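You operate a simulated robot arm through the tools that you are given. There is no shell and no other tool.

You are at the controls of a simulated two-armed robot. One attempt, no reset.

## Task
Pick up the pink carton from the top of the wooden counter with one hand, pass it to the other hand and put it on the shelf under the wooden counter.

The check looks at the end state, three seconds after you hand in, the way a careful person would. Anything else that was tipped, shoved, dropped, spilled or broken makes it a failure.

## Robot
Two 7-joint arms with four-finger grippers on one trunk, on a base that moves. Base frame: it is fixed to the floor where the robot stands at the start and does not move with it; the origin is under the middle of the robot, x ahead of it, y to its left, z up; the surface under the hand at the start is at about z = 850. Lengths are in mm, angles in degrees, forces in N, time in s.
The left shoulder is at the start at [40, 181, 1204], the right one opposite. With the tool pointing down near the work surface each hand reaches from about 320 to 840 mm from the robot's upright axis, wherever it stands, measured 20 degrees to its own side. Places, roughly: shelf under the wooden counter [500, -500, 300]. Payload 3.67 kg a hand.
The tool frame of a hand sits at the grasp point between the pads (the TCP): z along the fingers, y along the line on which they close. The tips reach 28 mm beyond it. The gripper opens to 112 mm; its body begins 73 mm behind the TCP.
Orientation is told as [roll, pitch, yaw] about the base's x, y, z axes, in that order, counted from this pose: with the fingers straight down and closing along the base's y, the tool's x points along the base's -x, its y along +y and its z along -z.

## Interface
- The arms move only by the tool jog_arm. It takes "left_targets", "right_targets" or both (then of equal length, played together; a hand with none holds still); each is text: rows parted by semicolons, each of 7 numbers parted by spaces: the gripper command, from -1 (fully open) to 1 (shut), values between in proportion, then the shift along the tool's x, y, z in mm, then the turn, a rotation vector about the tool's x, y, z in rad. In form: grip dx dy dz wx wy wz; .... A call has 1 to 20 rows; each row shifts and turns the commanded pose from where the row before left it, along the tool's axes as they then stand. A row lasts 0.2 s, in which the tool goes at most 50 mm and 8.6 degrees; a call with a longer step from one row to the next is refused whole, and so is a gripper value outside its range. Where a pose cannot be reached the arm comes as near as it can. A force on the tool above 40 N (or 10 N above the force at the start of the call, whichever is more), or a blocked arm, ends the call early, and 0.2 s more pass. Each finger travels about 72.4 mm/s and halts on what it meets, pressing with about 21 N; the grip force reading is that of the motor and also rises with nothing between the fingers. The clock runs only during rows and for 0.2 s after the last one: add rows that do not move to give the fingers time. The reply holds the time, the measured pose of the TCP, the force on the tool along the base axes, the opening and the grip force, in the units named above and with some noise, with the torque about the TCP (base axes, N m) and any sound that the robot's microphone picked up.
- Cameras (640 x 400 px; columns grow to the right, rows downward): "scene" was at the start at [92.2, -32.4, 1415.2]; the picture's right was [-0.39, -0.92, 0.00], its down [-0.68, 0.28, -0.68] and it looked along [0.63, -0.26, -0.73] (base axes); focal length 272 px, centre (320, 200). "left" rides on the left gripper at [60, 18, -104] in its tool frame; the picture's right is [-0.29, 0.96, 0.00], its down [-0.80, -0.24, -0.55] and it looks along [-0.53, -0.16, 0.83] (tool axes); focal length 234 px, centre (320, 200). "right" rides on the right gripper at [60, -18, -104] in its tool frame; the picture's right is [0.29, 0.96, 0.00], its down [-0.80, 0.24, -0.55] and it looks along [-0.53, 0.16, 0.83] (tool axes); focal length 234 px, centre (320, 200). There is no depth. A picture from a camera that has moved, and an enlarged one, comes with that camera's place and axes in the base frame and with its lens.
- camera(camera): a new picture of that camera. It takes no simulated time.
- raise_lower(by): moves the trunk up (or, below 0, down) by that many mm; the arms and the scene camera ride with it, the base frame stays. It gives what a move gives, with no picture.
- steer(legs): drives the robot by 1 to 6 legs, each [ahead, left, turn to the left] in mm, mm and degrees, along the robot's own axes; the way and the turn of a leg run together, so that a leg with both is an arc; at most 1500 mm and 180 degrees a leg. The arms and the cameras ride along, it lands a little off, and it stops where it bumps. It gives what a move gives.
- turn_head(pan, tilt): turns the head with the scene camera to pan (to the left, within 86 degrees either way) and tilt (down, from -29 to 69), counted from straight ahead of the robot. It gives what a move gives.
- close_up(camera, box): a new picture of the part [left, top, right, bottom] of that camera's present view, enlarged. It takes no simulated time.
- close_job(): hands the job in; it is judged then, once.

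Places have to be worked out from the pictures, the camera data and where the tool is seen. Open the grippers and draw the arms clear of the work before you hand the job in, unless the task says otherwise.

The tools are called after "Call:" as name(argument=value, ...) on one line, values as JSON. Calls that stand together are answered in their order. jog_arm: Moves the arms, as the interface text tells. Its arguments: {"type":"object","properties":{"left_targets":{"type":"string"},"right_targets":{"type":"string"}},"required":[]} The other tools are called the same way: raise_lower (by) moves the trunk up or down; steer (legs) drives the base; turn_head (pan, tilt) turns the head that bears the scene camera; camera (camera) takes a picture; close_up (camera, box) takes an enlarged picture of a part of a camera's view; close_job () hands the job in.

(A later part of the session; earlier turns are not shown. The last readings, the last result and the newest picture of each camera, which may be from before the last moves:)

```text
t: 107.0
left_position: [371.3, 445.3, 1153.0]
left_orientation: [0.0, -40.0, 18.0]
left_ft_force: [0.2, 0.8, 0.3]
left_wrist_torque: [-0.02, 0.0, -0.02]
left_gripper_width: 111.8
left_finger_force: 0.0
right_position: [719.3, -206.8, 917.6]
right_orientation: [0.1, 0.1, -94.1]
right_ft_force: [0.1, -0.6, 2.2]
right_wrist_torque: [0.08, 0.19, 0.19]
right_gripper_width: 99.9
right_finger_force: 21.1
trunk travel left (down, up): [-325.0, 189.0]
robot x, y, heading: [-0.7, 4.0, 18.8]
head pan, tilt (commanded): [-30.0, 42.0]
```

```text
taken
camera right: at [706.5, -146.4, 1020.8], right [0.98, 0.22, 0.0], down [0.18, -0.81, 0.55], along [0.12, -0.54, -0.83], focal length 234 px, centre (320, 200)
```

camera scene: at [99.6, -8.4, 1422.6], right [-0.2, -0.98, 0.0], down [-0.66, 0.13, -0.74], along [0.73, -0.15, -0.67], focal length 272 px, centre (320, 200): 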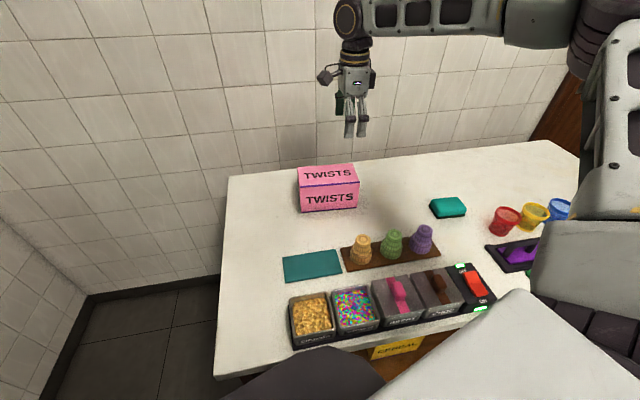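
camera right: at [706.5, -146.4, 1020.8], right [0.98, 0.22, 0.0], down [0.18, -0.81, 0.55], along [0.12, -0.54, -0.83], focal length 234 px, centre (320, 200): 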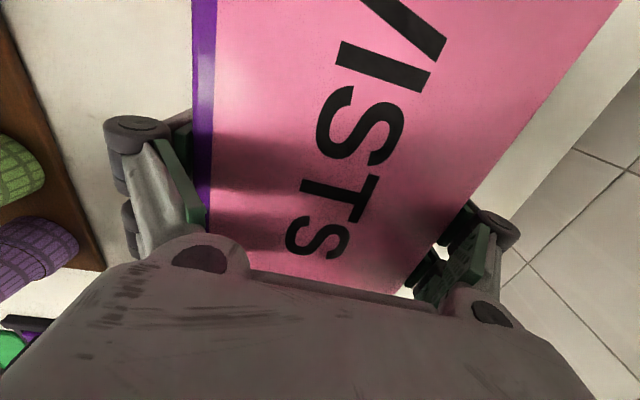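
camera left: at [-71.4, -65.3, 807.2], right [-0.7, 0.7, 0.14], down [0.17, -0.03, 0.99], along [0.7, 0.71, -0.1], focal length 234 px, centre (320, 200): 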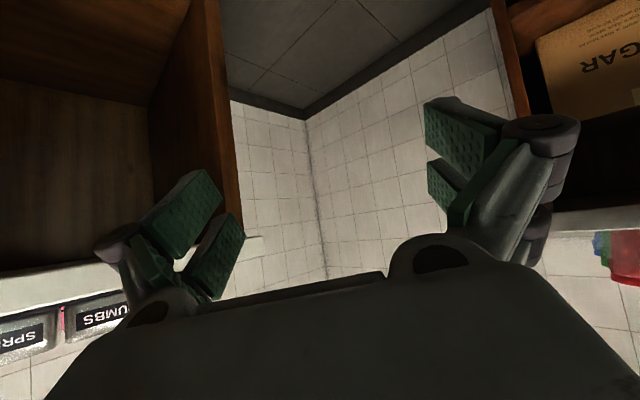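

Gripped at 99.9 mm with 21 N. I lift gently 30 mm and check that the carton stays level and how heavy it is.

Call:
jog_arm(right_targets="1 0 0 -10 0 0 0; 1 0 0 -10 0 0 0; 1 0 0 -10 0 0 0; 1 0 0 0 0 0 0")

Call:
close_up(camera="scene", box=[280, 100, 420, 220])

```text
t: 108.0
left_position: [373.0, 444.1, 1152.7]
left_orientation: [0.0, -40.0, 18.0]
left_ft_force: [0.7, -0.4, 0.3]
left_wrist_torque: [0.04, -0.03, -0.01]
left_gripper_width: 112.1
left_finger_force: 0.1
right_position: [719.9, -205.3, 948.1]
right_orientation: [0.0, -0.1, -94.1]
right_ft_force: [-0.3, -0.3, -2.2]
right_wrist_torque: [-0.17, 0.03, 0.0]
right_gripper_width: 99.9
right_finger_force: 21.7
trunk travel left (down, up): [-325.0, 189.0]
robot x, y, heading: [2.3, 4.2, 18.6]
head pan, tilt (commanded): [-30.0, 42.0]
```

```text
3.33 times, centred on (350, 160) of scene
camera zoom: at [99.8, -8.8, 1422.5], right [-0.2, -0.98, 0.0], down [-0.66, 0.13, -0.74], along [0.73, -0.15, -0.67], focal length 906 px, centre (220, 333)
```

zoom: 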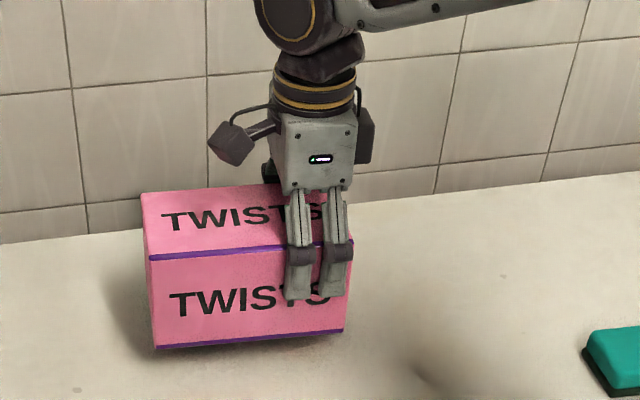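

The carton hangs level and is light (~2–3 N). I lift it to z ≈ 1110, clear of everything on the counter.

Call:
jog_arm(right_targets="1 0 0 -20 0 0 0; 1 0 0 -28 0 0 0; 1 0 0 -28 0 0 0; 1 0 0 -28 0 0 0; 1 0 0 -28 0 0 0; 1 0 0 -28 0 0 0; 1 0 0 0 0 0 0")

Call:
camera(camera="scene")

```text
t: 109.7
left_position: [373.2, 444.5, 1152.0]
left_orientation: [0.0, -40.0, 18.0]
left_ft_force: [1.0, 0.4, -0.3]
left_wrist_torque: [-0.03, 0.0, -0.02]
left_gripper_width: 111.9
left_finger_force: 0.0
right_position: [722.1, -207.9, 1108.0]
right_orientation: [0.1, -0.1, -94.1]
right_ft_force: [-0.5, -0.4, -2.3]
right_wrist_torque: [-0.17, 0.03, 0.0]
right_gripper_width: 99.5
right_finger_force: 21.1
trunk travel left (down, up): [-325.0, 189.0]
robot x, y, heading: [2.9, 3.7, 18.7]
head pan, tilt (commanded): [-30.0, 42.0]
```

```text
taken
camera scene: at [100.2, -8.9, 1422.5], right [-0.2, -0.98, 0.0], down [-0.66, 0.13, -0.74], along [0.73, -0.15, -0.67], focal length 272 px, centre (320, 200)
```

scene: 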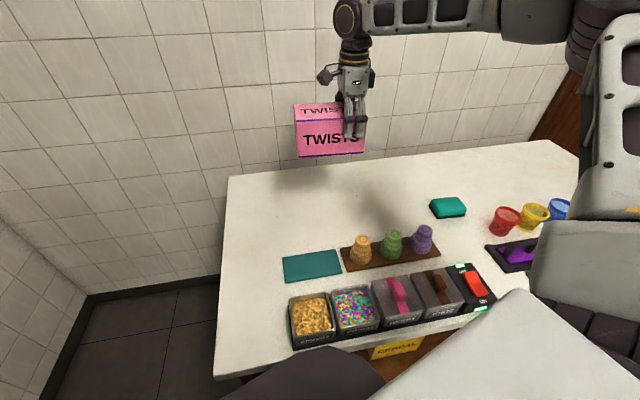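

Carton is up and secure. I turn the robot back to face the counter squarely and back away to free floor, along the same path used before.

Call:
steer(legs=[[0, 0, -18.7], [-450, -150, 0], [0, -100, 0]])

Call:
turn_head(pan=0, tilt=40)

Call:
camera(camera="scene")

```text
t: 114.4
left_position: [41.4, 49.9, 1152.8]
left_orientation: [0.0, -40.0, 0.0]
left_ft_force: [-0.2, 0.2, 0.4]
left_wrist_torque: [-0.01, 0.02, 0.05]
left_gripper_width: 112.1
left_finger_force: 0.0
right_position: [170.8, -678.1, 1107.7]
right_orientation: [0.0, -0.1, -112.1]
right_ft_force: [0.2, -0.6, -3.2]
right_wrist_torque: [-0.14, 0.04, 0.03]
right_gripper_width: 99.9
right_finger_force: 21.2
trunk travel left (down, up): [-325.0, 189.0]
robot x, y, heading: [-452.4, -252.7, 0.7]
head pan, tilt (commanded): [-30.0, 42.0]
```

```text
t: 115.3
left_position: [41.4, 51.2, 1152.5]
left_orientation: [0.0, -40.0, -0.1]
left_ft_force: [-0.6, 0.0, -0.3]
left_wrist_torque: [0.0, -0.01, 0.02]
left_gripper_width: 111.9
left_finger_force: 0.1
right_position: [171.3, -677.3, 1108.1]
right_orientation: [0.0, -0.1, -112.1]
right_ft_force: [-0.8, 0.3, -2.6]
right_wrist_torque: [-0.15, 0.06, -0.01]
right_gripper_width: 100.1
right_finger_force: 21.0
trunk travel left (down, up): [-325.0, 189.0]
robot x, y, heading: [-450.4, -255.7, 0.4]
head pan, tilt (commanded): [0.0, 40.0]
```

```text
taken
camera scene: at [-345.5, -254.3, 1425.5], right [0.01, -1.0, 0.0], down [-0.64, -0.01, -0.77], along [0.77, 0.01, -0.64], focal length 272 px, centre (320, 200)
```

scene: 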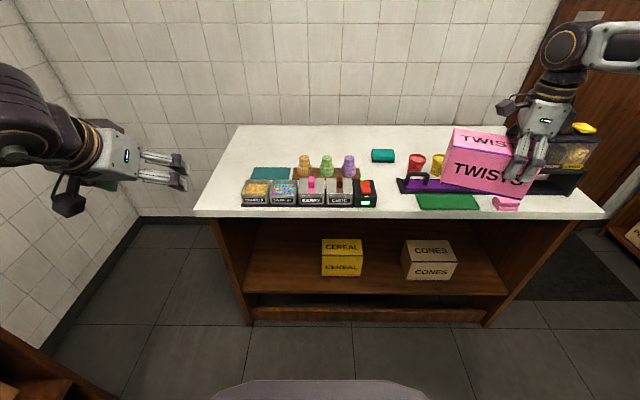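

Now at free floor. I rotate the right hand to yaw 0 so the carton's free end points back toward the robot.

Call:
jog_arm(right_targets="1 0 0 0 0 0 -0.13; 1 0 0 0 0 0 -0.13; 1 0 0 0 0 0 -0.13; 1 0 0 0 0 0 -0.13; 1 0 0 0 0 0 -0.13; 1 0 0 0 0 0 -0.13; 1 0 0 0 0 0 -0.13; 1 0 0 0 0 0 -0.13; 1 0 0 0 0 0 -0.13; 1 0 0 0 0 0 -0.13; 1 0 0 0 0 0 -0.13; 1 0 0 0 0 0 -0.13; 1 0 0 0 0 0 -0.13; 1 0 0 0 0 0 -0.13; 1 0 0 0 0 0 -0.13; 1 0 0 0 0 0 0")

Call:
camera(camera="scene")

```text
t: 118.7
left_position: [42.2, 50.0, 1153.0]
left_orientation: [0.0, -40.0, 0.1]
left_ft_force: [-0.7, 0.2, 0.1]
left_wrist_torque: [-0.03, 0.02, 0.0]
left_gripper_width: 111.9
left_finger_force: 0.0
right_position: [172.1, -678.5, 1108.3]
right_orientation: [0.0, 0.1, -0.3]
right_ft_force: [0.3, -0.2, -2.5]
right_wrist_torque: [0.02, -0.15, 0.01]
right_gripper_width: 99.7
right_finger_force: 21.2
trunk travel left (down, up): [-325.0, 189.0]
robot x, y, heading: [-451.1, -258.2, 0.5]
head pan, tilt (commanded): [0.0, 40.0]
```

```text
taken
camera scene: at [-345.4, -255.0, 1425.5], right [0.01, -1.0, 0.0], down [-0.64, -0.01, -0.77], along [0.77, 0.01, -0.64], focal length 272 px, centre (320, 200)
```

scene: 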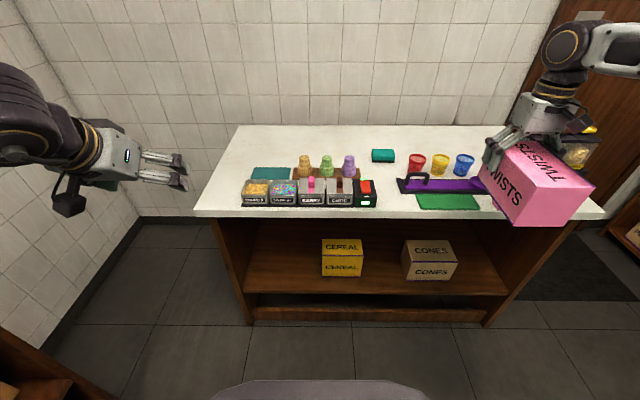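

The carton's free end now points to the robot. I bring it to the centre line in front of the robot at z ≈ 1050.

Call:
jog_arm(right_targets="1 1.1 39.4 5.3 0 0 0; 1 1.1 39.4 5.3 0 0 0; 1 1.1 39.4 5.3 0 0 0; 1 1.1 39.4 5.3 0 0 0; 1 1.1 39.4 5.3 0 0 0; 1 1.1 39.4 5.3 0 0 0; 1 1.1 39.4 5.3 0 0 0; 1 1.1 39.4 5.3 0 0 0; 1 1.1 39.4 5.3 0 0 0; 1 1.1 39.4 5.3 0 0 0; 1 1.1 39.4 5.3 0 0 0; 1 0 0 0 0 0 0")

Call:
camera(camera="scene")

Call:
camera(camera="left")

```text
t: 121.3
left_position: [42.6, 50.5, 1152.3]
left_orientation: [0.0, -39.9, 0.0]
left_ft_force: [0.3, 0.1, 0.5]
left_wrist_torque: [-0.02, -0.02, -0.01]
left_gripper_width: 112.0
left_finger_force: 0.1
right_position: [98.9, -337.6, 1060.0]
right_orientation: [0.1, -0.1, -0.3]
right_ft_force: [-0.1, -0.9, -2.6]
right_wrist_torque: [-0.02, -0.13, 0.0]
right_gripper_width: 99.8
right_finger_force: 20.9
right hand out of reach, approached as far as the arm can: row 8, 9, 10, 11
trunk travel left (down, up): [-325.0, 189.0]
robot x, y, heading: [-451.9, -255.4, 0.6]
head pan, tilt (commanded): [0.0, 40.0]
```

```text
taken
camera scene: at [-345.0, -255.0, 1425.5], right [0.01, -1.0, 0.0], down [-0.64, -0.01, -0.77], along [0.77, 0.01, -0.64], focal length 272 px, centre (320, 200)
```

scene: 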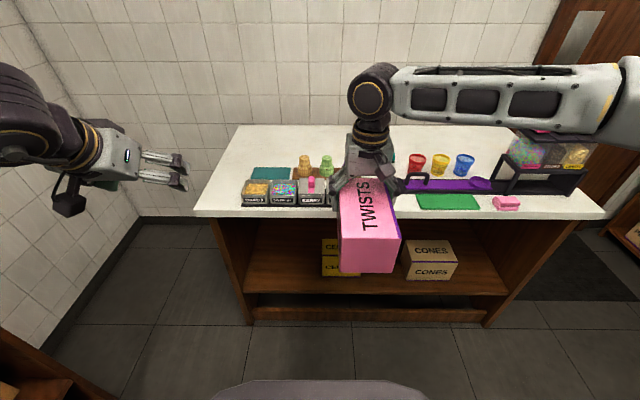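

```text
taken
camera left: at [-70.9, 67.5, 1193.2], right [0.22, 0.96, 0.19], down [0.26, -0.24, 0.94], along [0.94, -0.16, -0.3], focal length 234 px, centre (320, 200)
```

left: 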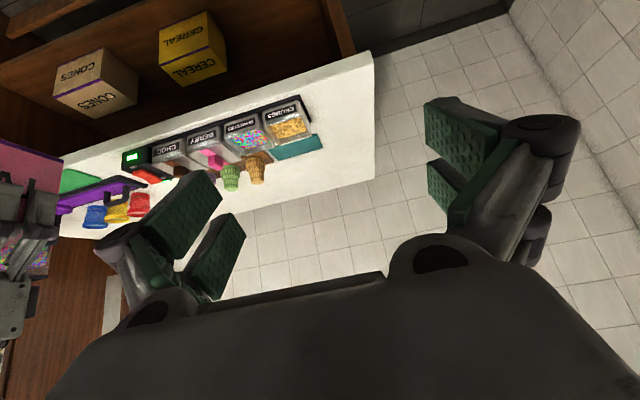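

The right arm stops inward at rel y ≈ -87 at this low height; higher should allow more inward reach, so I raise it ~100 mm and continue inward.

Call:
jog_arm(right_targets="1 0 0 -30 0 0 0; 1 0 0 -30 0 0 0; 1 0 0 -30 0 0 0; 1 -20 10 -10 0 0 0; 1 -20 20 0 0 0 0; 1 -10 25 0 0 0 0; 1 0 25 0 0 0 0; 1 0 0 0 0 0 0")

Call:
camera(camera="scene")

```text
t: 123.1
left_position: [41.9, 50.3, 1151.8]
left_orientation: [-0.1, -40.0, 0.0]
left_ft_force: [0.5, -0.8, 0.4]
left_wrist_torque: [-0.03, -0.02, 0.01]
left_gripper_width: 111.9
left_finger_force: 0.1
right_position: [91.3, -333.8, 1149.7]
right_orientation: [0.1, -0.1, -0.3]
right_ft_force: [-0.2, -0.4, -3.4]
right_wrist_torque: [-0.01, -0.08, 0.01]
right_gripper_width: 100.0
right_finger_force: 20.5
right hand out of reach, approached as far as the arm can: row 4, 5, 6, 7
trunk travel left (down, up): [-325.0, 189.0]
robot x, y, heading: [-447.2, -252.2, 0.5]
head pan, tilt (commanded): [0.0, 40.0]
```

```text
taken
camera scene: at [-345.2, -255.0, 1425.5], right [0.01, -1.0, 0.0], down [-0.64, -0.01, -0.77], along [0.77, 0.01, -0.64], focal length 272 px, centre (320, 200)
```

scene: 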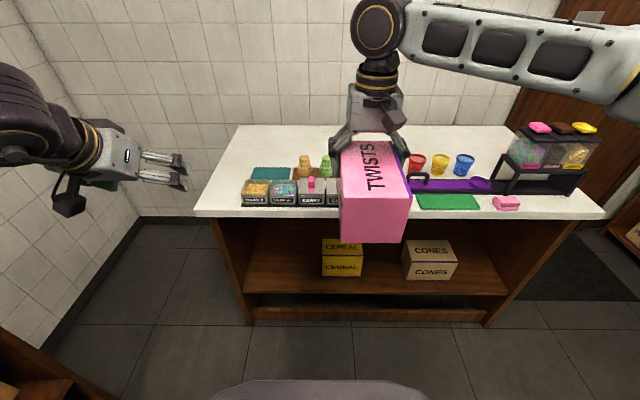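

The vertical right hand is limited to ~11° inward of its shoulder. I'll do the handover diagonally: move the carton a bit farther out and turn it 35° so the free end points back-left, where the left hand comes from.

Call:
jog_arm(right_targets="1 -25 2 0 0 0 0; 1 -25 4 0 0 0 0; 1 0 0 0 0 0 0.12; 1 0 0 0 0 0 0.12; 1 0 0 0 0 0 0.12; 1 0 0 0 0 0 0.12; 1 0 0 0 0 0 0.12; 1 0 0 0 0 0 0")

Call:
camera(camera="scene")

```text
t: 124.9
left_position: [41.4, 49.3, 1152.5]
left_orientation: [0.0, -40.1, 0.1]
left_ft_force: [-0.8, -0.3, 0.1]
left_wrist_torque: [0.02, 0.0, 0.01]
left_gripper_width: 112.0
left_finger_force: 0.0
right_position: [121.9, -355.9, 1146.1]
right_orientation: [-0.1, -0.1, -35.0]
right_ft_force: [0.9, 0.2, -3.0]
right_wrist_torque: [-0.12, -0.14, -0.01]
right_gripper_width: 99.8
right_finger_force: 20.9
right hand out of reach, approached as far as the arm can: row 1, 2
trunk travel left (down, up): [-325.0, 189.0]
robot x, y, heading: [-448.9, -256.4, 0.8]
head pan, tilt (commanded): [0.0, 40.0]
```

```text
taken
camera scene: at [-345.5, -254.7, 1425.5], right [0.01, -1.0, 0.0], down [-0.64, -0.01, -0.77], along [0.77, 0.01, -0.64], focal length 272 px, centre (320, 200)
```

scene: 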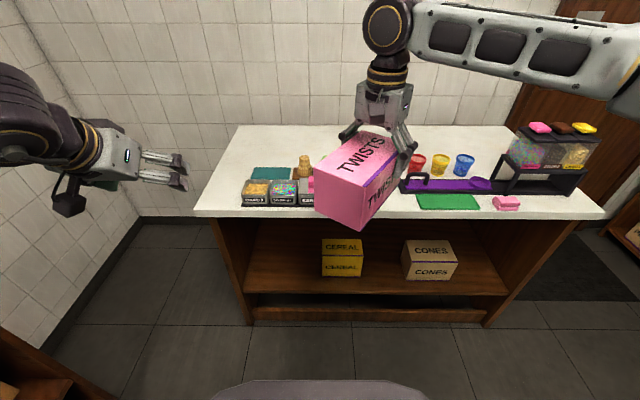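

Carton is now held diagonally with its free end toward the left arm. I try to push it ~60 mm farther out so the left wrist has more room near the chest.

Call:
jog_arm(right_targets="1 -24.6 17.2 0 0 0 0; 1 -24.6 17.2 0 0 0 0; 1 0 0 0 0 0 0")

```text
t: 125.7
left_position: [41.2, 51.2, 1153.2]
left_orientation: [-0.1, -39.9, 0.0]
left_ft_force: [0.0, 0.3, 0.4]
left_wrist_torque: [0.01, 0.02, 0.0]
left_gripper_width: 111.8
left_finger_force: 0.1
right_position: [155.3, -382.4, 1142.0]
right_orientation: [0.1, 0.0, -34.8]
right_ft_force: [0.4, 0.1, -2.4]
right_wrist_torque: [-0.11, -0.11, 0.01]
right_gripper_width: 99.8
right_finger_force: 21.4
right hand out of reach, approached as far as the arm can: row 1, 2
trunk travel left (down, up): [-325.0, 189.0]
robot x, y, heading: [-449.8, -250.9, 0.7]
head pan, tilt (commanded): [0.0, 40.0]
```

The carton is now at rel ≈ [604, -134] for the right hand. I bring the left hand up and toward the centre, turning it to yaw -35° in line with the carton, staying above and behind its free end.

Call:
jog_arm(left_targets="-1 -4.9 -30.2 -18.6 0 0 0; -1 -4.9 -30.2 -18.6 0 0 0; -1 -4.9 -30.2 -18.6 0 0 0; -1 -4.9 -30.2 -18.6 0 0 0; -1 -4.9 -30.2 -18.6 0 0 0; -1 0 0 0 0.0786 0 0.0936; -1 0 0 0 0.0786 0 0.0936; -1 0 0 0 0.0786 0 0.0936; -1 0 0 0 0.0786 0 0.0936; -1 0 0 0 0.0786 0 0.0936; -1 0 0 0 0 0 0")

Call:
camera(camera="scene")

Call:
camera(camera="left")

```text
t: 128.1
left_position: [-0.7, -101.5, 1239.2]
left_orientation: [0.1, -40.0, -35.1]
left_ft_force: [-1.0, -0.1, 0.1]
left_wrist_torque: [0.02, 0.0, 0.03]
left_gripper_width: 111.5
left_finger_force: 0.1
right_position: [156.6, -383.7, 1141.7]
right_orientation: [0.1, 0.0, -34.8]
right_ft_force: [-0.2, 0.5, -3.0]
right_wrist_torque: [-0.04, -0.16, 0.01]
right_gripper_width: 99.7
right_finger_force: 21.1
trunk travel left (down, up): [-325.0, 189.0]
robot x, y, heading: [-453.5, -257.6, 0.8]
head pan, tilt (commanded): [0.0, 40.0]
```

```text
taken
camera scene: at [-345.6, -255.3, 1425.5], right [0.01, -1.0, 0.0], down [-0.64, -0.01, -0.77], along [0.77, 0.01, -0.64], focal length 272 px, centre (320, 200)
```

scene: 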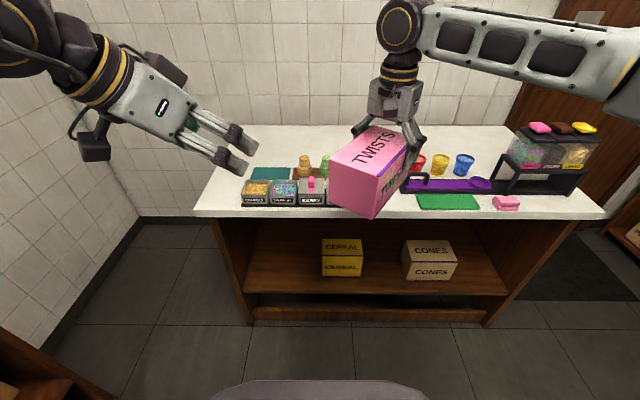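

```text
taken
camera left: at [-81.5, -22.3, 1279.8], right [0.73, 0.66, 0.18], down [0.07, -0.34, 0.94], along [0.68, -0.67, -0.3], focal length 234 px, centre (320, 200)
```

left: 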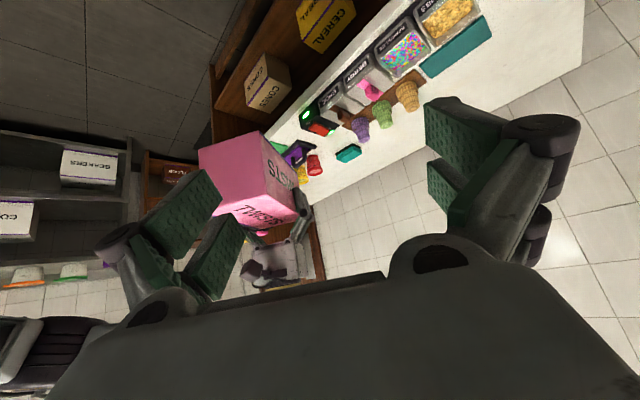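

Left hand is aligned in yaw. I move it to the pre-approach point 130 mm back along its finger direction from the carton's free end.

Call:
jog_arm(left_targets="-1 -16.2 -28.1 13.9 0 0 0; -1 -16.2 -28.1 13.9 0 0 0; -1 -16.2 -28.1 13.9 0 0 0; -1 -16.2 -28.1 13.9 0 0 0; -1 -16.2 -28.1 13.9 0 0 0; -1 0 0 0 0 0 0")

Call:
camera(camera="scene")

Call:
camera(camera="left")

Call:
camera(camera="right")

```text
t: 129.5
left_position: [8.6, -275.3, 1239.8]
left_orientation: [-0.1, -40.0, -35.0]
left_ft_force: [1.0, 0.2, -0.1]
left_wrist_torque: [-0.03, 0.0, -0.01]
left_gripper_width: 112.1
left_finger_force: 0.0
right_position: [156.0, -382.0, 1142.1]
right_orientation: [0.2, -0.1, -34.7]
right_ft_force: [-0.7, 0.2, -3.3]
right_wrist_torque: [-0.1, -0.14, 0.02]
right_gripper_width: 100.1
right_finger_force: 20.8
trunk travel left (down, up): [-325.0, 189.0]
robot x, y, heading: [-448.8, -252.1, 0.6]
head pan, tilt (commanded): [0.0, 40.0]
```

```text
taken
camera scene: at [-346.1, -254.0, 1425.6], right [0.01, -1.0, 0.0], down [-0.64, -0.01, -0.77], along [0.77, 0.01, -0.64], focal length 272 px, centre (320, 200)
```

scene: 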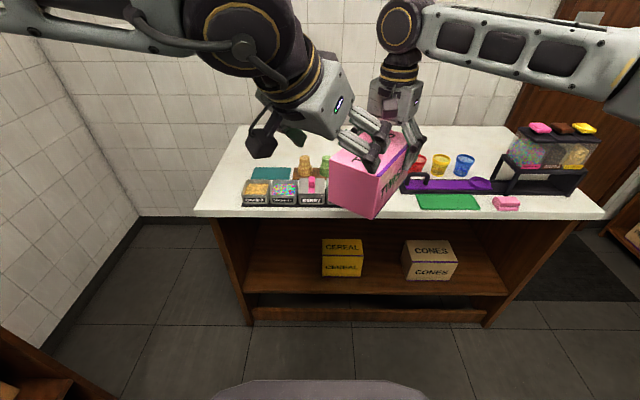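

```text
taken
camera left: at [-75.0, -196.5, 1280.8], right [0.73, 0.66, 0.18], down [0.07, -0.34, 0.94], along [0.68, -0.67, -0.3], focal length 234 px, centre (320, 200)
```

left: 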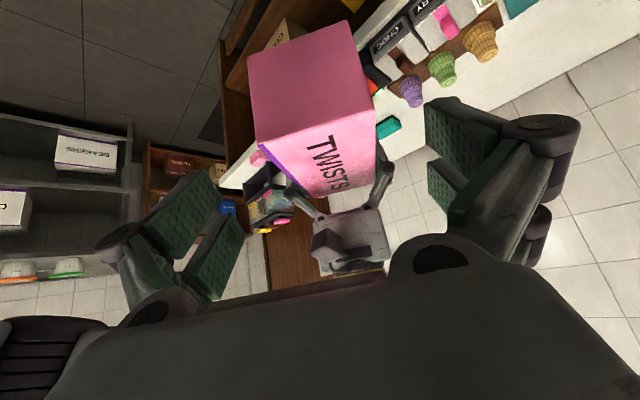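

```text
taken
camera right: at [97.9, -364.1, 1244.8], right [0.31, 0.95, 0.0], down [0.79, -0.26, 0.56], along [0.53, -0.17, -0.83], focal length 234 px, centre (320, 200)
```

right: 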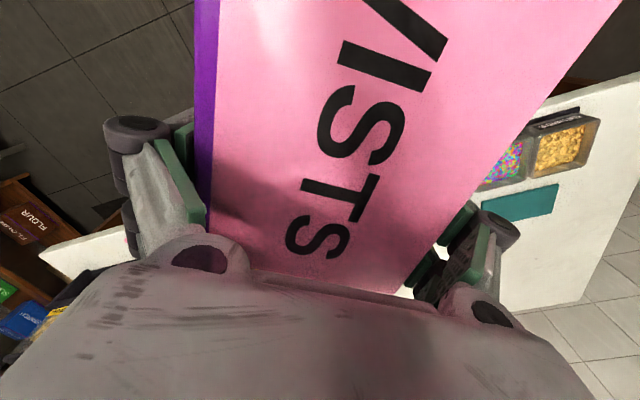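

Hands look well placed. I enlarge the left wrist view to check the carton lies centred between the left fingers.

Call:
close_up(camera="left", box=[230, 10, 400, 220])

Call:
close_up(camera="scene", box=[280, 70, 460, 230])

```text
1.90 times, centred on (315, 115) of left
camera zoom: at [-75.0, -196.5, 1280.8], right [0.73, 0.66, 0.18], down [0.07, -0.34, 0.94], along [0.68, -0.67, -0.3], focal length 446 px, centre (330, 362)
```

zoom: 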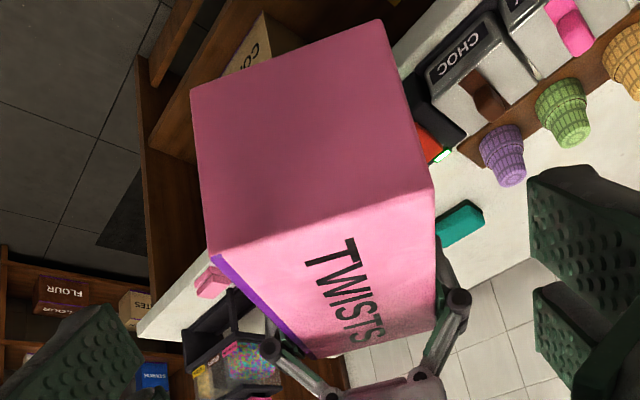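

```text
2.50 times, centred on (370, 150) of scene
camera zoom: at [-346.1, -254.0, 1425.6], right [0.01, -1.0, 0.0], down [-0.64, -0.01, -0.77], along [0.77, 0.01, -0.64], focal length 680 px, centre (195, 325)
```

zoom: 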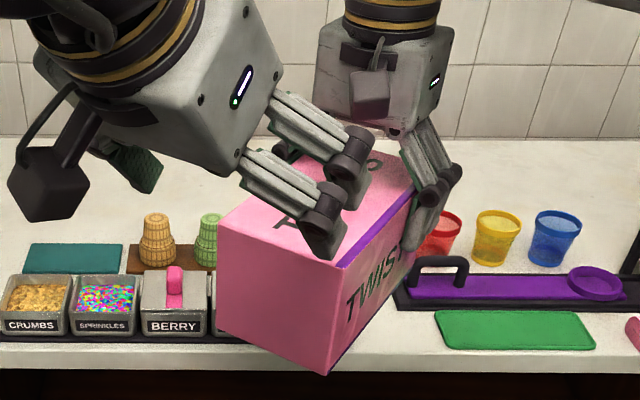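

The carton is ~4 mm off the left hand's centre plane; I correct that and advance 45 mm along the fingers, stopping just short of overlap to check again.

Call:
jog_arm(left_targets="-1 0 -4 0 0 0 0; -1 0 0 22 0 0 0; -1 0 0 23 0 0 0; -1 0 0 0 0 0 0")

Call:
close_up(camera="left", box=[120, 10, 500, 250])

Call:
close_up(camera="scene", box=[280, 70, 460, 230])

```text
t: 130.5
left_position: [29.4, -298.1, 1204.9]
left_orientation: [0.0, -40.1, -35.0]
left_ft_force: [0.1, 0.1, 0.8]
left_wrist_torque: [0.01, 0.02, -0.03]
left_gripper_width: 112.0
left_finger_force: 0.0
right_position: [156.1, -382.4, 1142.4]
right_orientation: [0.1, -0.1, -34.8]
right_ft_force: [-0.5, 0.6, -3.5]
right_wrist_torque: [-0.09, -0.14, 0.03]
right_gripper_width: 100.1
right_finger_force: 21.2
trunk travel left (down, up): [-325.0, 189.0]
robot x, y, heading: [-452.5, -255.5, 0.3]
head pan, tilt (commanded): [0.0, 40.0]
```

```text
1.67 times, centred on (310, 130) of left
camera zoom: at [-53.5, -220.0, 1246.2], right [0.73, 0.66, 0.19], down [0.07, -0.34, 0.94], along [0.68, -0.67, -0.3], focal length 390 px, centre (337, 317)
```

zoom: 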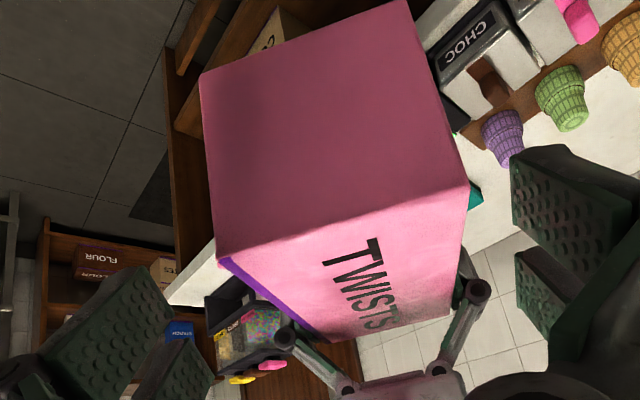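

```text
2.50 times, centred on (370, 150) of scene
camera zoom: at [-346.6, -254.8, 1425.6], right [0.01, -1.0, 0.0], down [-0.64, -0.01, -0.77], along [0.77, 0.01, -0.64], focal length 680 px, centre (195, 325)
```

zoom: 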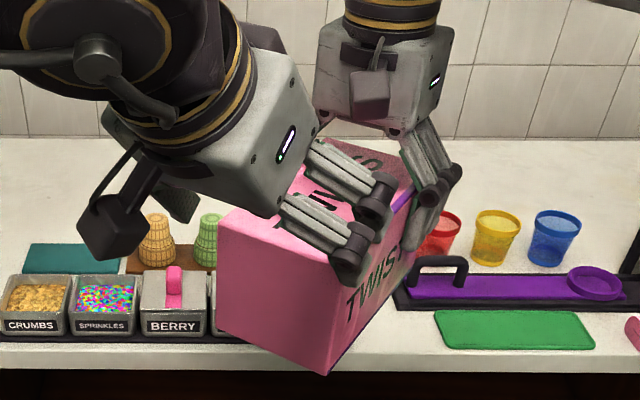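

Readings and picture show the carton now ~3 mm to the other side; I shift +3 mm and slide the open fingers 40 mm over the carton, watching forces.

Call:
jog_arm(left_targets="-1 0 3 0 0 0 0; -1 0 0 20 0 0 0; -1 0 0 20 0 0 0; -1 0 0 0 0 0 0")

Call:
camera(camera="left")

Call:
close_up(camera="scene", box=[280, 70, 460, 230])

```text
t: 131.5
left_position: [46.7, -306.9, 1180.9]
left_orientation: [0.0, -40.1, -35.0]
left_ft_force: [-0.8, -0.5, 0.3]
left_wrist_torque: [0.0, -0.01, 0.04]
left_gripper_width: 112.0
left_finger_force: 0.0
left hand out of reach, approached as far as the arm can: row 3
right_position: [154.7, -383.1, 1141.6]
right_orientation: [0.1, 0.0, -34.8]
right_ft_force: [0.0, -0.1, -3.3]
right_wrist_torque: [-0.09, -0.11, 0.0]
right_gripper_width: 100.0
right_finger_force: 20.9
trunk travel left (down, up): [-325.0, 189.0]
robot x, y, heading: [-450.0, -256.0, 0.7]
head pan, tilt (commanded): [0.0, 40.0]
```

```text
taken
camera left: at [-35.3, -227.0, 1222.3], right [0.73, 0.66, 0.19], down [0.07, -0.34, 0.94], along [0.68, -0.67, -0.3], focal length 234 px, centre (320, 200)
```

left: 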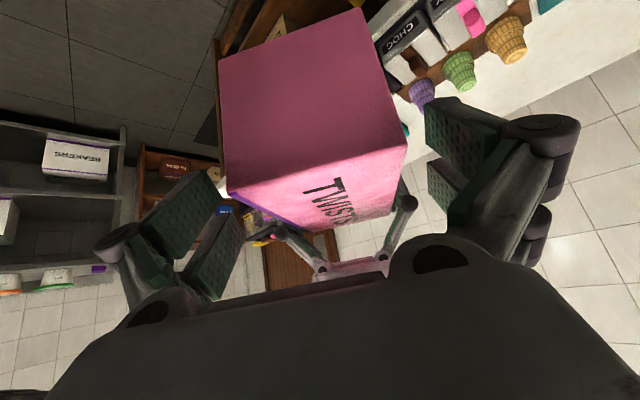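

```text
2.50 times, centred on (370, 150) of scene
camera zoom: at [-346.8, -255.1, 1425.6], right [0.01, -1.0, 0.0], down [-0.64, -0.01, -0.77], along [0.77, 0.01, -0.64], focal length 680 px, centre (195, 325)
```

zoom: 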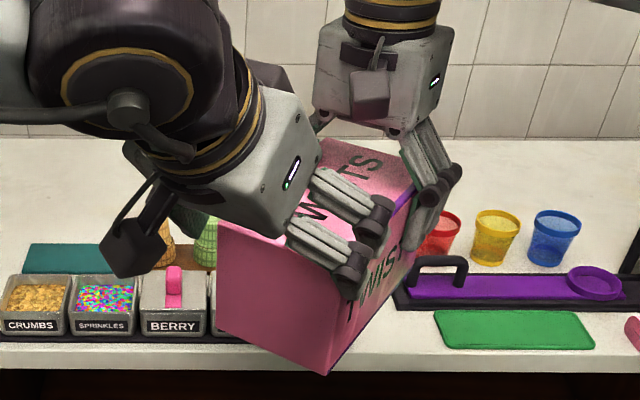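

The left hand is centred laterally but at its own reach limit, so I bring the carton to it instead: the right hand slides the carton ~34 mm along its axis and 42 mm up into the open left fingers.

Call:
jog_arm(right_targets="1 8.6 0 -10.5 0 0 0; 1 8.6 0 -10.5 0 0 0; 1 0 0 0 0 0 0")

Call:
close_up(camera="scene", box=[280, 70, 460, 230])

Call:
camera(camera="left")

```text
t: 132.3
left_position: [48.7, -305.7, 1181.2]
left_orientation: [0.0, -40.0, -34.9]
left_ft_force: [0.4, 0.1, -0.5]
left_wrist_torque: [0.01, 0.03, 0.0]
left_gripper_width: 112.1
left_finger_force: 0.1
right_position: [142.5, -373.7, 1162.4]
right_orientation: [0.1, 0.0, -34.8]
right_ft_force: [0.4, 0.0, -2.6]
right_wrist_torque: [-0.11, -0.11, 0.0]
right_gripper_width: 99.7
right_finger_force: 20.7
trunk travel left (down, up): [-325.0, 189.0]
robot x, y, heading: [-450.3, -254.1, 0.7]
head pan, tilt (commanded): [0.0, 40.0]
```

```text
2.50 times, centred on (370, 150) of scene
camera zoom: at [-344.6, -255.0, 1425.4], right [0.01, -1.0, 0.0], down [-0.64, -0.01, -0.77], along [0.77, 0.01, -0.64], focal length 680 px, centre (195, 325)
```

zoom: 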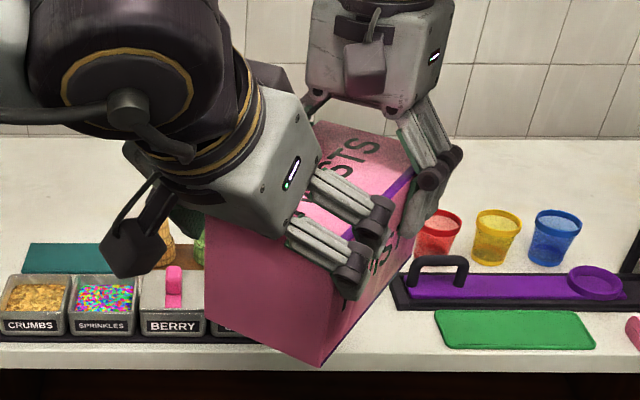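

```text
taken
camera left: at [-33.5, -226.9, 1221.5], right [0.73, 0.66, 0.18], down [0.07, -0.34, 0.94], along [0.68, -0.67, -0.3], focal length 234 px, centre (320, 200)
```

left: 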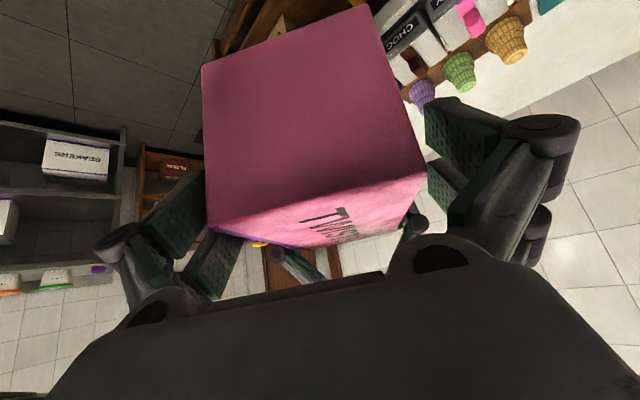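

Carton slides in well between the left fingers (off-centre by ~2 mm, corrected now). I continue the last ~17 mm along and 21 mm up.

Call:
jog_arm(right_targets="1 8.6 1 -10.5 0 0 0; 1 8.6 1 -10.5 0 0 0; 1 0 0 0 0 0 0")

Call:
close_up(camera="scene", box=[280, 70, 460, 230])

Call:
camera(camera="left")

Call:
camera(camera="right")

```text
t: 133.1
left_position: [47.3, -305.9, 1180.9]
left_orientation: [-0.1, -40.1, -35.0]
left_ft_force: [-9.5, 2.3, 7.7]
left_wrist_torque: [-0.29, 0.19, -0.33]
left_gripper_width: 112.2
left_finger_force: 0.2
right_position: [127.3, -364.7, 1179.9]
right_orientation: [0.1, -0.1, -34.8]
right_ft_force: [9.3, -1.2, -9.8]
right_wrist_torque: [-0.25, -0.89, -0.07]
right_gripper_width: 99.8
right_finger_force: 21.0
right hand out of reach, approached as far as the arm can: row 2
trunk travel left (down, up): [-325.0, 189.0]
robot x, y, heading: [-452.3, -252.4, 0.5]
head pan, tilt (commanded): [0.0, 40.0]
```

```text
2.50 times, centred on (370, 150) of scene
camera zoom: at [-345.2, -255.0, 1425.5], right [0.01, -1.0, 0.0], down [-0.64, -0.01, -0.77], along [0.77, 0.01, -0.64], focal length 680 px, centre (195, 325)
```

zoom: 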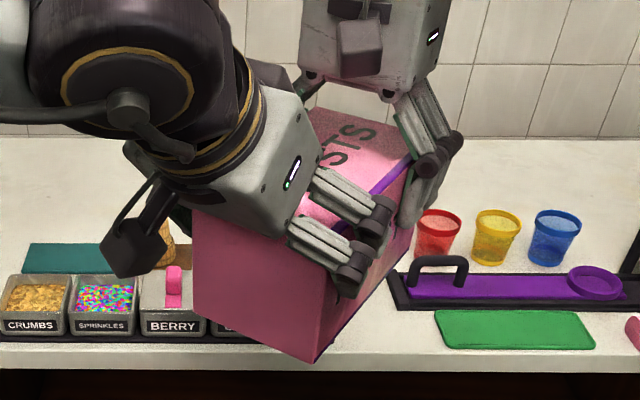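

```text
taken
camera left: at [-34.5, -227.3, 1222.2], right [0.73, 0.66, 0.18], down [0.07, -0.34, 0.94], along [0.68, -0.67, -0.3], focal length 234 px, centre (320, 200)
```

left: 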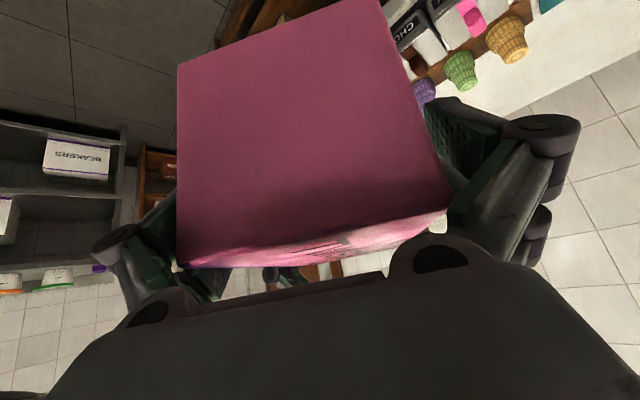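

```text
taken
camera right: at [69.5, -347.5, 1283.3], right [0.31, 0.95, 0.0], down [0.79, -0.26, 0.56], along [0.53, -0.17, -0.83], focal length 234 px, centre (320, 200)
```

right: 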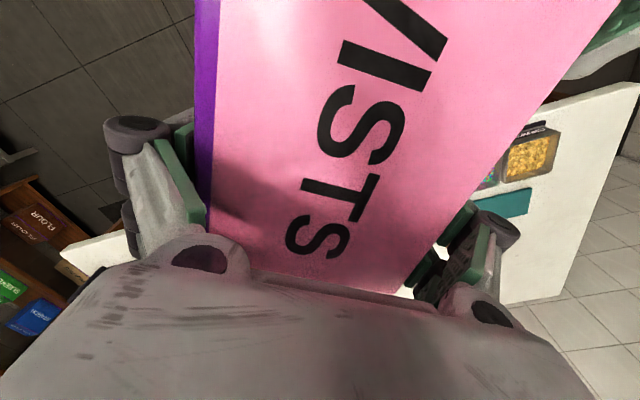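

There is contact (≈10 N): the carton's corner is touching the inner finger linkage at depth, ~5 mm off-centre. I back off ~11 mm along the finger direction and shift the carton 4 mm sideways.

Call:
jog_arm(right_targets="1 -7 1 8 0 0 0; 1 0 3 0 0 0 0; 1 0 0 0 0 0 0")

Call:
camera(camera="left")

```text
t: 133.9
left_position: [47.3, -305.0, 1180.9]
left_orientation: [-0.1, -40.0, -34.9]
left_ft_force: [-0.4, 0.0, -0.2]
left_wrist_torque: [0.0, -0.01, 0.03]
left_gripper_width: 112.2
left_finger_force: 0.1
right_position: [132.1, -368.8, 1175.2]
right_orientation: [0.1, 0.0, -34.8]
right_ft_force: [0.9, 0.7, -1.9]
right_wrist_torque: [-0.07, -0.14, 0.02]
right_gripper_width: 100.1
right_finger_force: 20.9
trunk travel left (down, up): [-325.0, 189.0]
robot x, y, heading: [-450.1, -255.0, 0.4]
head pan, tilt (commanded): [0.0, 40.0]
```

```text
taken
camera left: at [-34.2, -226.7, 1221.7], right [0.73, 0.66, 0.18], down [0.07, -0.34, 0.94], along [0.68, -0.67, -0.3], focal length 234 px, centre (320, 200)
```

left: 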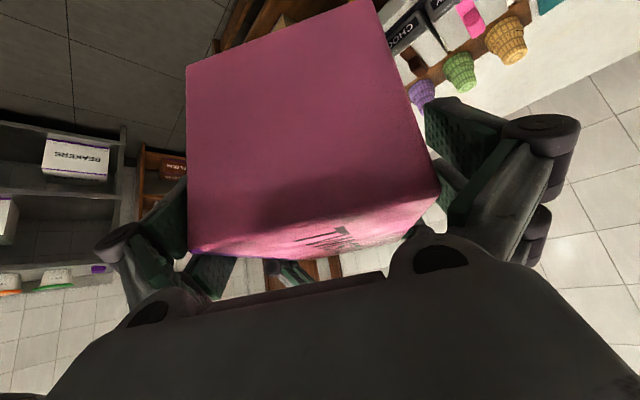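

Free again. The carton sits ~4 mm toward one left finger, so I shift the left hand 4 mm sideways to centre it.

Call:
jog_arm(left_targets="-1 0 -4 0 0 0 0; -1 0 0 0 0 0 0")

Call:
camera(camera="left")

Call:
close_up(camera="scene", box=[280, 70, 460, 230])

```text
t: 134.5
left_position: [47.0, -306.0, 1180.6]
left_orientation: [-0.1, -40.0, -34.9]
left_ft_force: [0.0, -0.3, -0.6]
left_wrist_torque: [0.0, 0.0, -0.04]
left_gripper_width: 112.1
left_finger_force: 0.1
left hand out of reach, approached as far as the arm can: row 1
right_position: [132.8, -369.3, 1173.8]
right_orientation: [0.0, -0.1, -34.8]
right_ft_force: [-0.1, 0.7, -2.4]
right_wrist_torque: [-0.09, -0.13, 0.01]
right_gripper_width: 99.9
right_finger_force: 20.7
trunk travel left (down, up): [-325.0, 189.0]
robot x, y, heading: [-451.3, -255.7, 0.4]
head pan, tilt (commanded): [0.0, 40.0]
```

```text
taken
camera left: at [-34.1, -226.8, 1221.7], right [0.73, 0.66, 0.18], down [0.07, -0.34, 0.94], along [0.68, -0.67, -0.3], focal length 234 px, centre (320, 200)
```

left: 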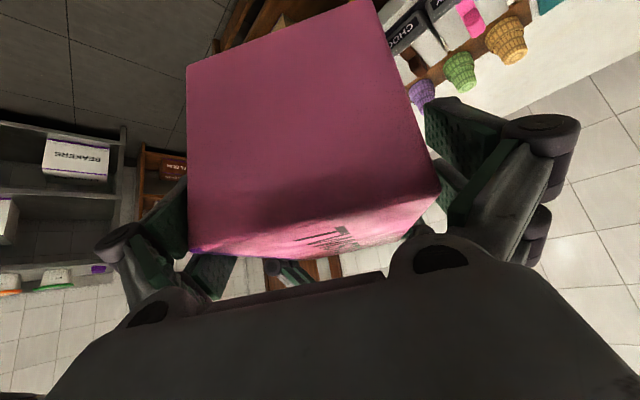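

```text
2.50 times, centred on (370, 150) of scene
camera zoom: at [-345.3, -254.9, 1425.5], right [0.01, -1.0, 0.0], down [-0.64, -0.01, -0.77], along [0.77, 0.01, -0.64], focal length 680 px, centre (195, 325)
```

zoom: 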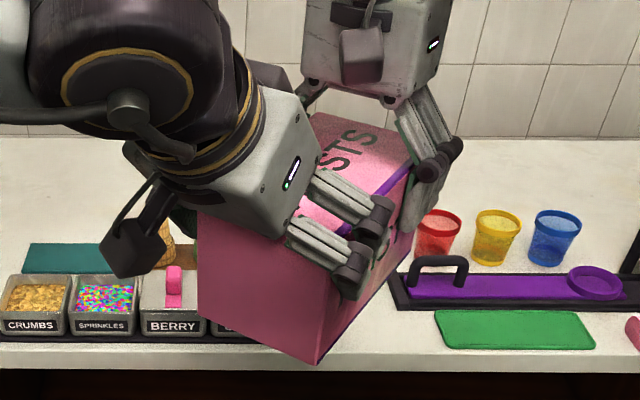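

The left hand can't go further inward, so I move the right hand (carton) 4 mm sideways instead.

Call:
jog_arm(right_targets="1 0 2 0 0 0 0; 1 0 2 0 0 0 0; 1 0 0 0 0 0 0")

Call:
camera(camera="left")

```text
t: 135.3
left_position: [47.9, -305.4, 1180.7]
left_orientation: [-0.1, -40.0, -35.0]
left_ft_force: [-0.5, -0.2, 0.3]
left_wrist_torque: [0.01, -0.02, -0.01]
left_gripper_width: 112.0
left_finger_force: 0.1
right_position: [132.1, -368.5, 1173.7]
right_orientation: [0.2, 0.0, -34.8]
right_ft_force: [0.5, -0.6, -2.0]
right_wrist_torque: [-0.09, -0.14, 0.01]
right_gripper_width: 100.0
right_finger_force: 21.0
right hand out of reach, approached as far as the arm can: row 1
trunk travel left (down, up): [-325.0, 189.0]
robot x, y, heading: [-450.6, -253.6, 0.8]
head pan, tilt (commanded): [0.0, 40.0]
```

```text
taken
camera left: at [-34.2, -226.9, 1221.7], right [0.73, 0.66, 0.18], down [0.07, -0.34, 0.94], along [0.68, -0.67, -0.3], focal length 234 px, centre (320, 200)
```

left: 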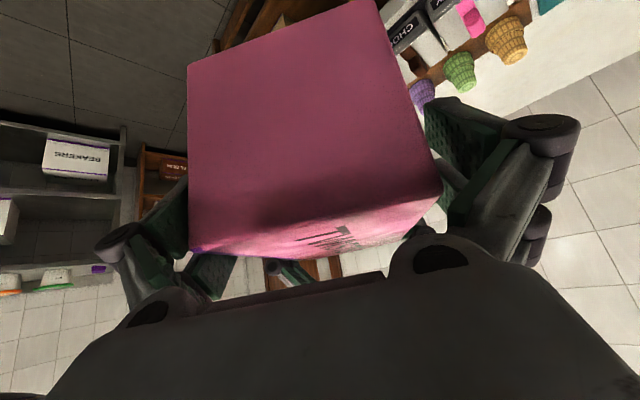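

Both arms are at their inward limits, so I rotate the right hand by ~2° instead, which swings the carton's free end ~3.5 mm toward the left hand's centre.

Call:
jog_arm(right_targets="1 0 0 0 0 0 0.038; 1 0 0 0 0 0 0")

Call:
camera(camera="left")

Call:
close_up(camera="left", box=[90, 90, 590, 310])

```text
t: 135.9
left_position: [48.3, -305.7, 1180.2]
left_orientation: [-0.2, -40.0, -35.0]
left_ft_force: [-0.2, 0.0, 0.4]
left_wrist_torque: [0.03, -0.04, -0.01]
left_gripper_width: 112.0
left_finger_force: 0.0
right_position: [133.5, -367.3, 1174.1]
right_orientation: [0.3, -0.2, -36.9]
right_ft_force: [0.5, -1.6, -2.5]
right_wrist_torque: [-0.1, -0.11, -0.05]
right_gripper_width: 99.8
right_finger_force: 21.0
trunk travel left (down, up): [-325.0, 189.0]
robot x, y, heading: [-450.0, -249.9, 0.9]
head pan, tilt (commanded): [0.0, 40.0]
```

```text
taken
camera left: at [-34.2, -226.9, 1221.7], right [0.73, 0.66, 0.18], down [0.07, -0.34, 0.94], along [0.68, -0.67, -0.3], focal length 234 px, centre (320, 200)
```

left: 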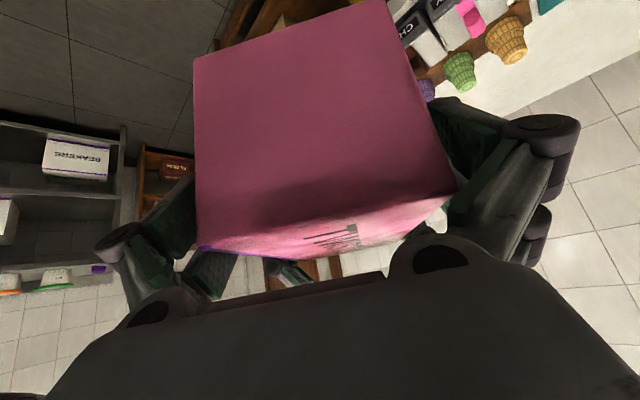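

```text
1.28 times, centred on (340, 200) of left
camera zoom: at [-34.2, -226.9, 1221.7], right [0.73, 0.66, 0.18], down [0.07, -0.34, 0.94], along [0.68, -0.67, -0.3], focal length 300 px, centre (294, 200)
```

zoom: 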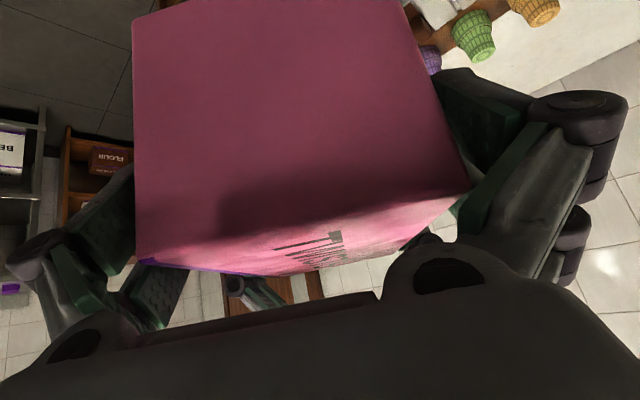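

The carton is now centred between the left fingers (within ~1 mm). To keep the corner clear of the linkage when closing, I back the carton out ~9 mm along the finger direction.

Call:
jog_arm(right_targets="1 -6 0 7 0 0 0; 1 0 0 0 0 0 0")

Call:
camera(camera="left")

Call:
close_up(camera="scene", box=[280, 70, 460, 230])

```text
t: 136.5
left_position: [48.8, -305.7, 1181.7]
left_orientation: [-0.2, -39.9, -35.0]
left_ft_force: [1.0, 0.2, -0.1]
left_wrist_torque: [-0.03, 0.02, 0.01]
left_gripper_width: 111.9
left_finger_force: 0.0
right_position: [137.0, -371.8, 1167.6]
right_orientation: [0.1, 0.0, -36.9]
right_ft_force: [-0.1, -0.2, -3.4]
right_wrist_torque: [-0.11, -0.11, -0.03]
right_gripper_width: 99.9
right_finger_force: 21.2
trunk travel left (down, up): [-325.0, 189.0]
robot x, y, heading: [-448.4, -255.0, 0.8]
head pan, tilt (commanded): [0.0, 40.0]
```

```text
taken
camera left: at [-34.3, -226.8, 1221.8], right [0.73, 0.66, 0.18], down [0.07, -0.34, 0.94], along [0.68, -0.67, -0.3], focal length 234 px, centre (320, 200)
```

left: 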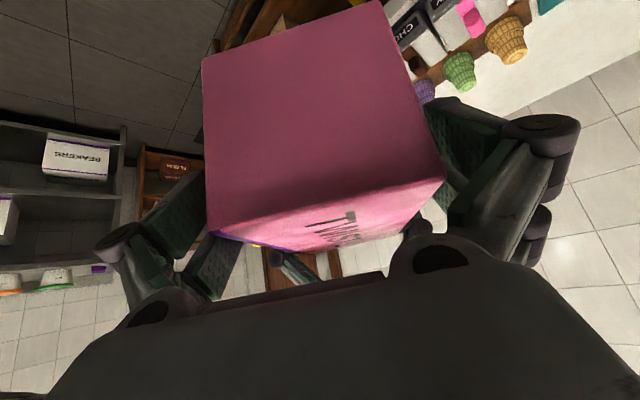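

```text
2.50 times, centred on (370, 150) of scene
camera zoom: at [-345.5, -254.8, 1425.5], right [0.01, -1.0, 0.0], down [-0.64, -0.01, -0.77], along [0.77, 0.01, -0.64], focal length 680 px, centre (195, 325)
```

zoom: 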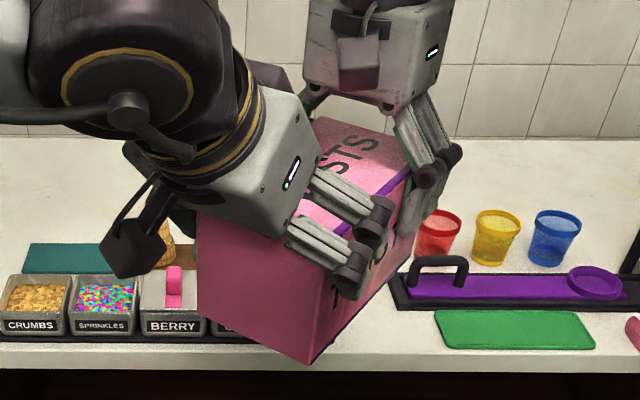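

Now I match the left hand's yaw to the carton (2°) and close the left gripper while the right still holds.

Call:
jog_arm(left_targets="-1 0 0 0 0.0212 0 0.0253; -1 0 0 0 0 0 0")

Call:
camera(camera="left")

```text
t: 137.1
left_position: [47.4, -306.4, 1182.1]
left_orientation: [0.0, -40.0, -36.8]
left_ft_force: [0.6, 0.5, 0.2]
left_wrist_torque: [-0.02, -0.01, 0.0]
left_gripper_width: 112.1
left_finger_force: 0.2
right_position: [137.4, -371.1, 1168.5]
right_orientation: [0.1, -0.1, -36.9]
right_ft_force: [-0.8, 0.2, -2.9]
right_wrist_torque: [-0.1, -0.1, -0.01]
right_gripper_width: 99.7
right_finger_force: 20.8
trunk travel left (down, up): [-325.0, 189.0]
robot x, y, heading: [-449.7, -256.2, 0.8]
head pan, tilt (commanded): [0.0, 40.0]
```

```text
taken
camera left: at [-31.2, -224.4, 1221.7], right [0.75, 0.63, 0.18], down [0.06, -0.34, 0.94], along [0.66, -0.69, -0.3], focal length 234 px, centre (320, 200)
```

left: 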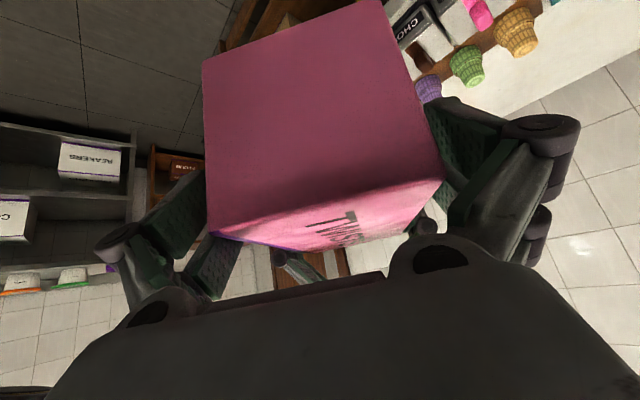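

Centred and parallel. Closing the left gripper now.

Call:
jog_arm(left_targets="-0.88 0 0 0 0 0 0; 1 0 0 0 0 0 0; 1 0 0 0 0 0 0; 1 0 0 0 0 0 0; 1 0 0 0 0 0 0")

Call:
camera(camera="left")

```text
t: 138.3
left_position: [49.4, -305.4, 1181.2]
left_orientation: [0.0, -40.1, -36.8]
left_ft_force: [1.1, 16.4, 4.0]
left_wrist_torque: [0.44, -0.56, 0.32]
left_gripper_width: 99.7
left_finger_force: 21.4
right_position: [138.4, -373.2, 1167.1]
right_orientation: [0.0, 0.0, -37.0]
right_ft_force: [-1.2, -16.2, -7.6]
right_wrist_torque: [-0.57, -0.04, 1.25]
right_gripper_width: 100.1
right_finger_force: 20.9
trunk travel left (down, up): [-325.0, 189.0]
robot x, y, heading: [-455.5, -259.1, 0.3]
head pan, tilt (commanded): [0.0, 40.0]
```

```text
taken
camera left: at [-30.8, -224.0, 1222.0], right [0.75, 0.64, 0.19], down [0.06, -0.34, 0.94], along [0.66, -0.69, -0.3], focal length 234 px, centre (320, 200)
```

left: 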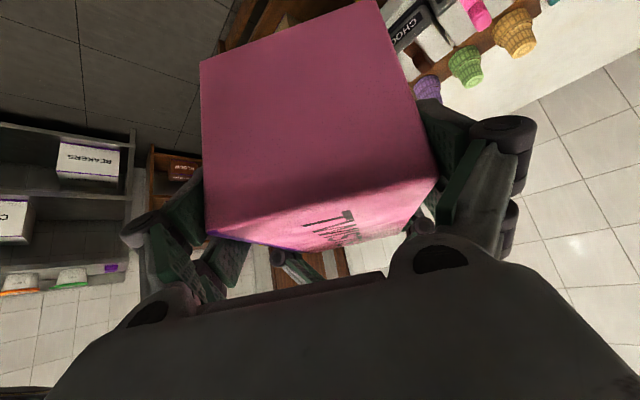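

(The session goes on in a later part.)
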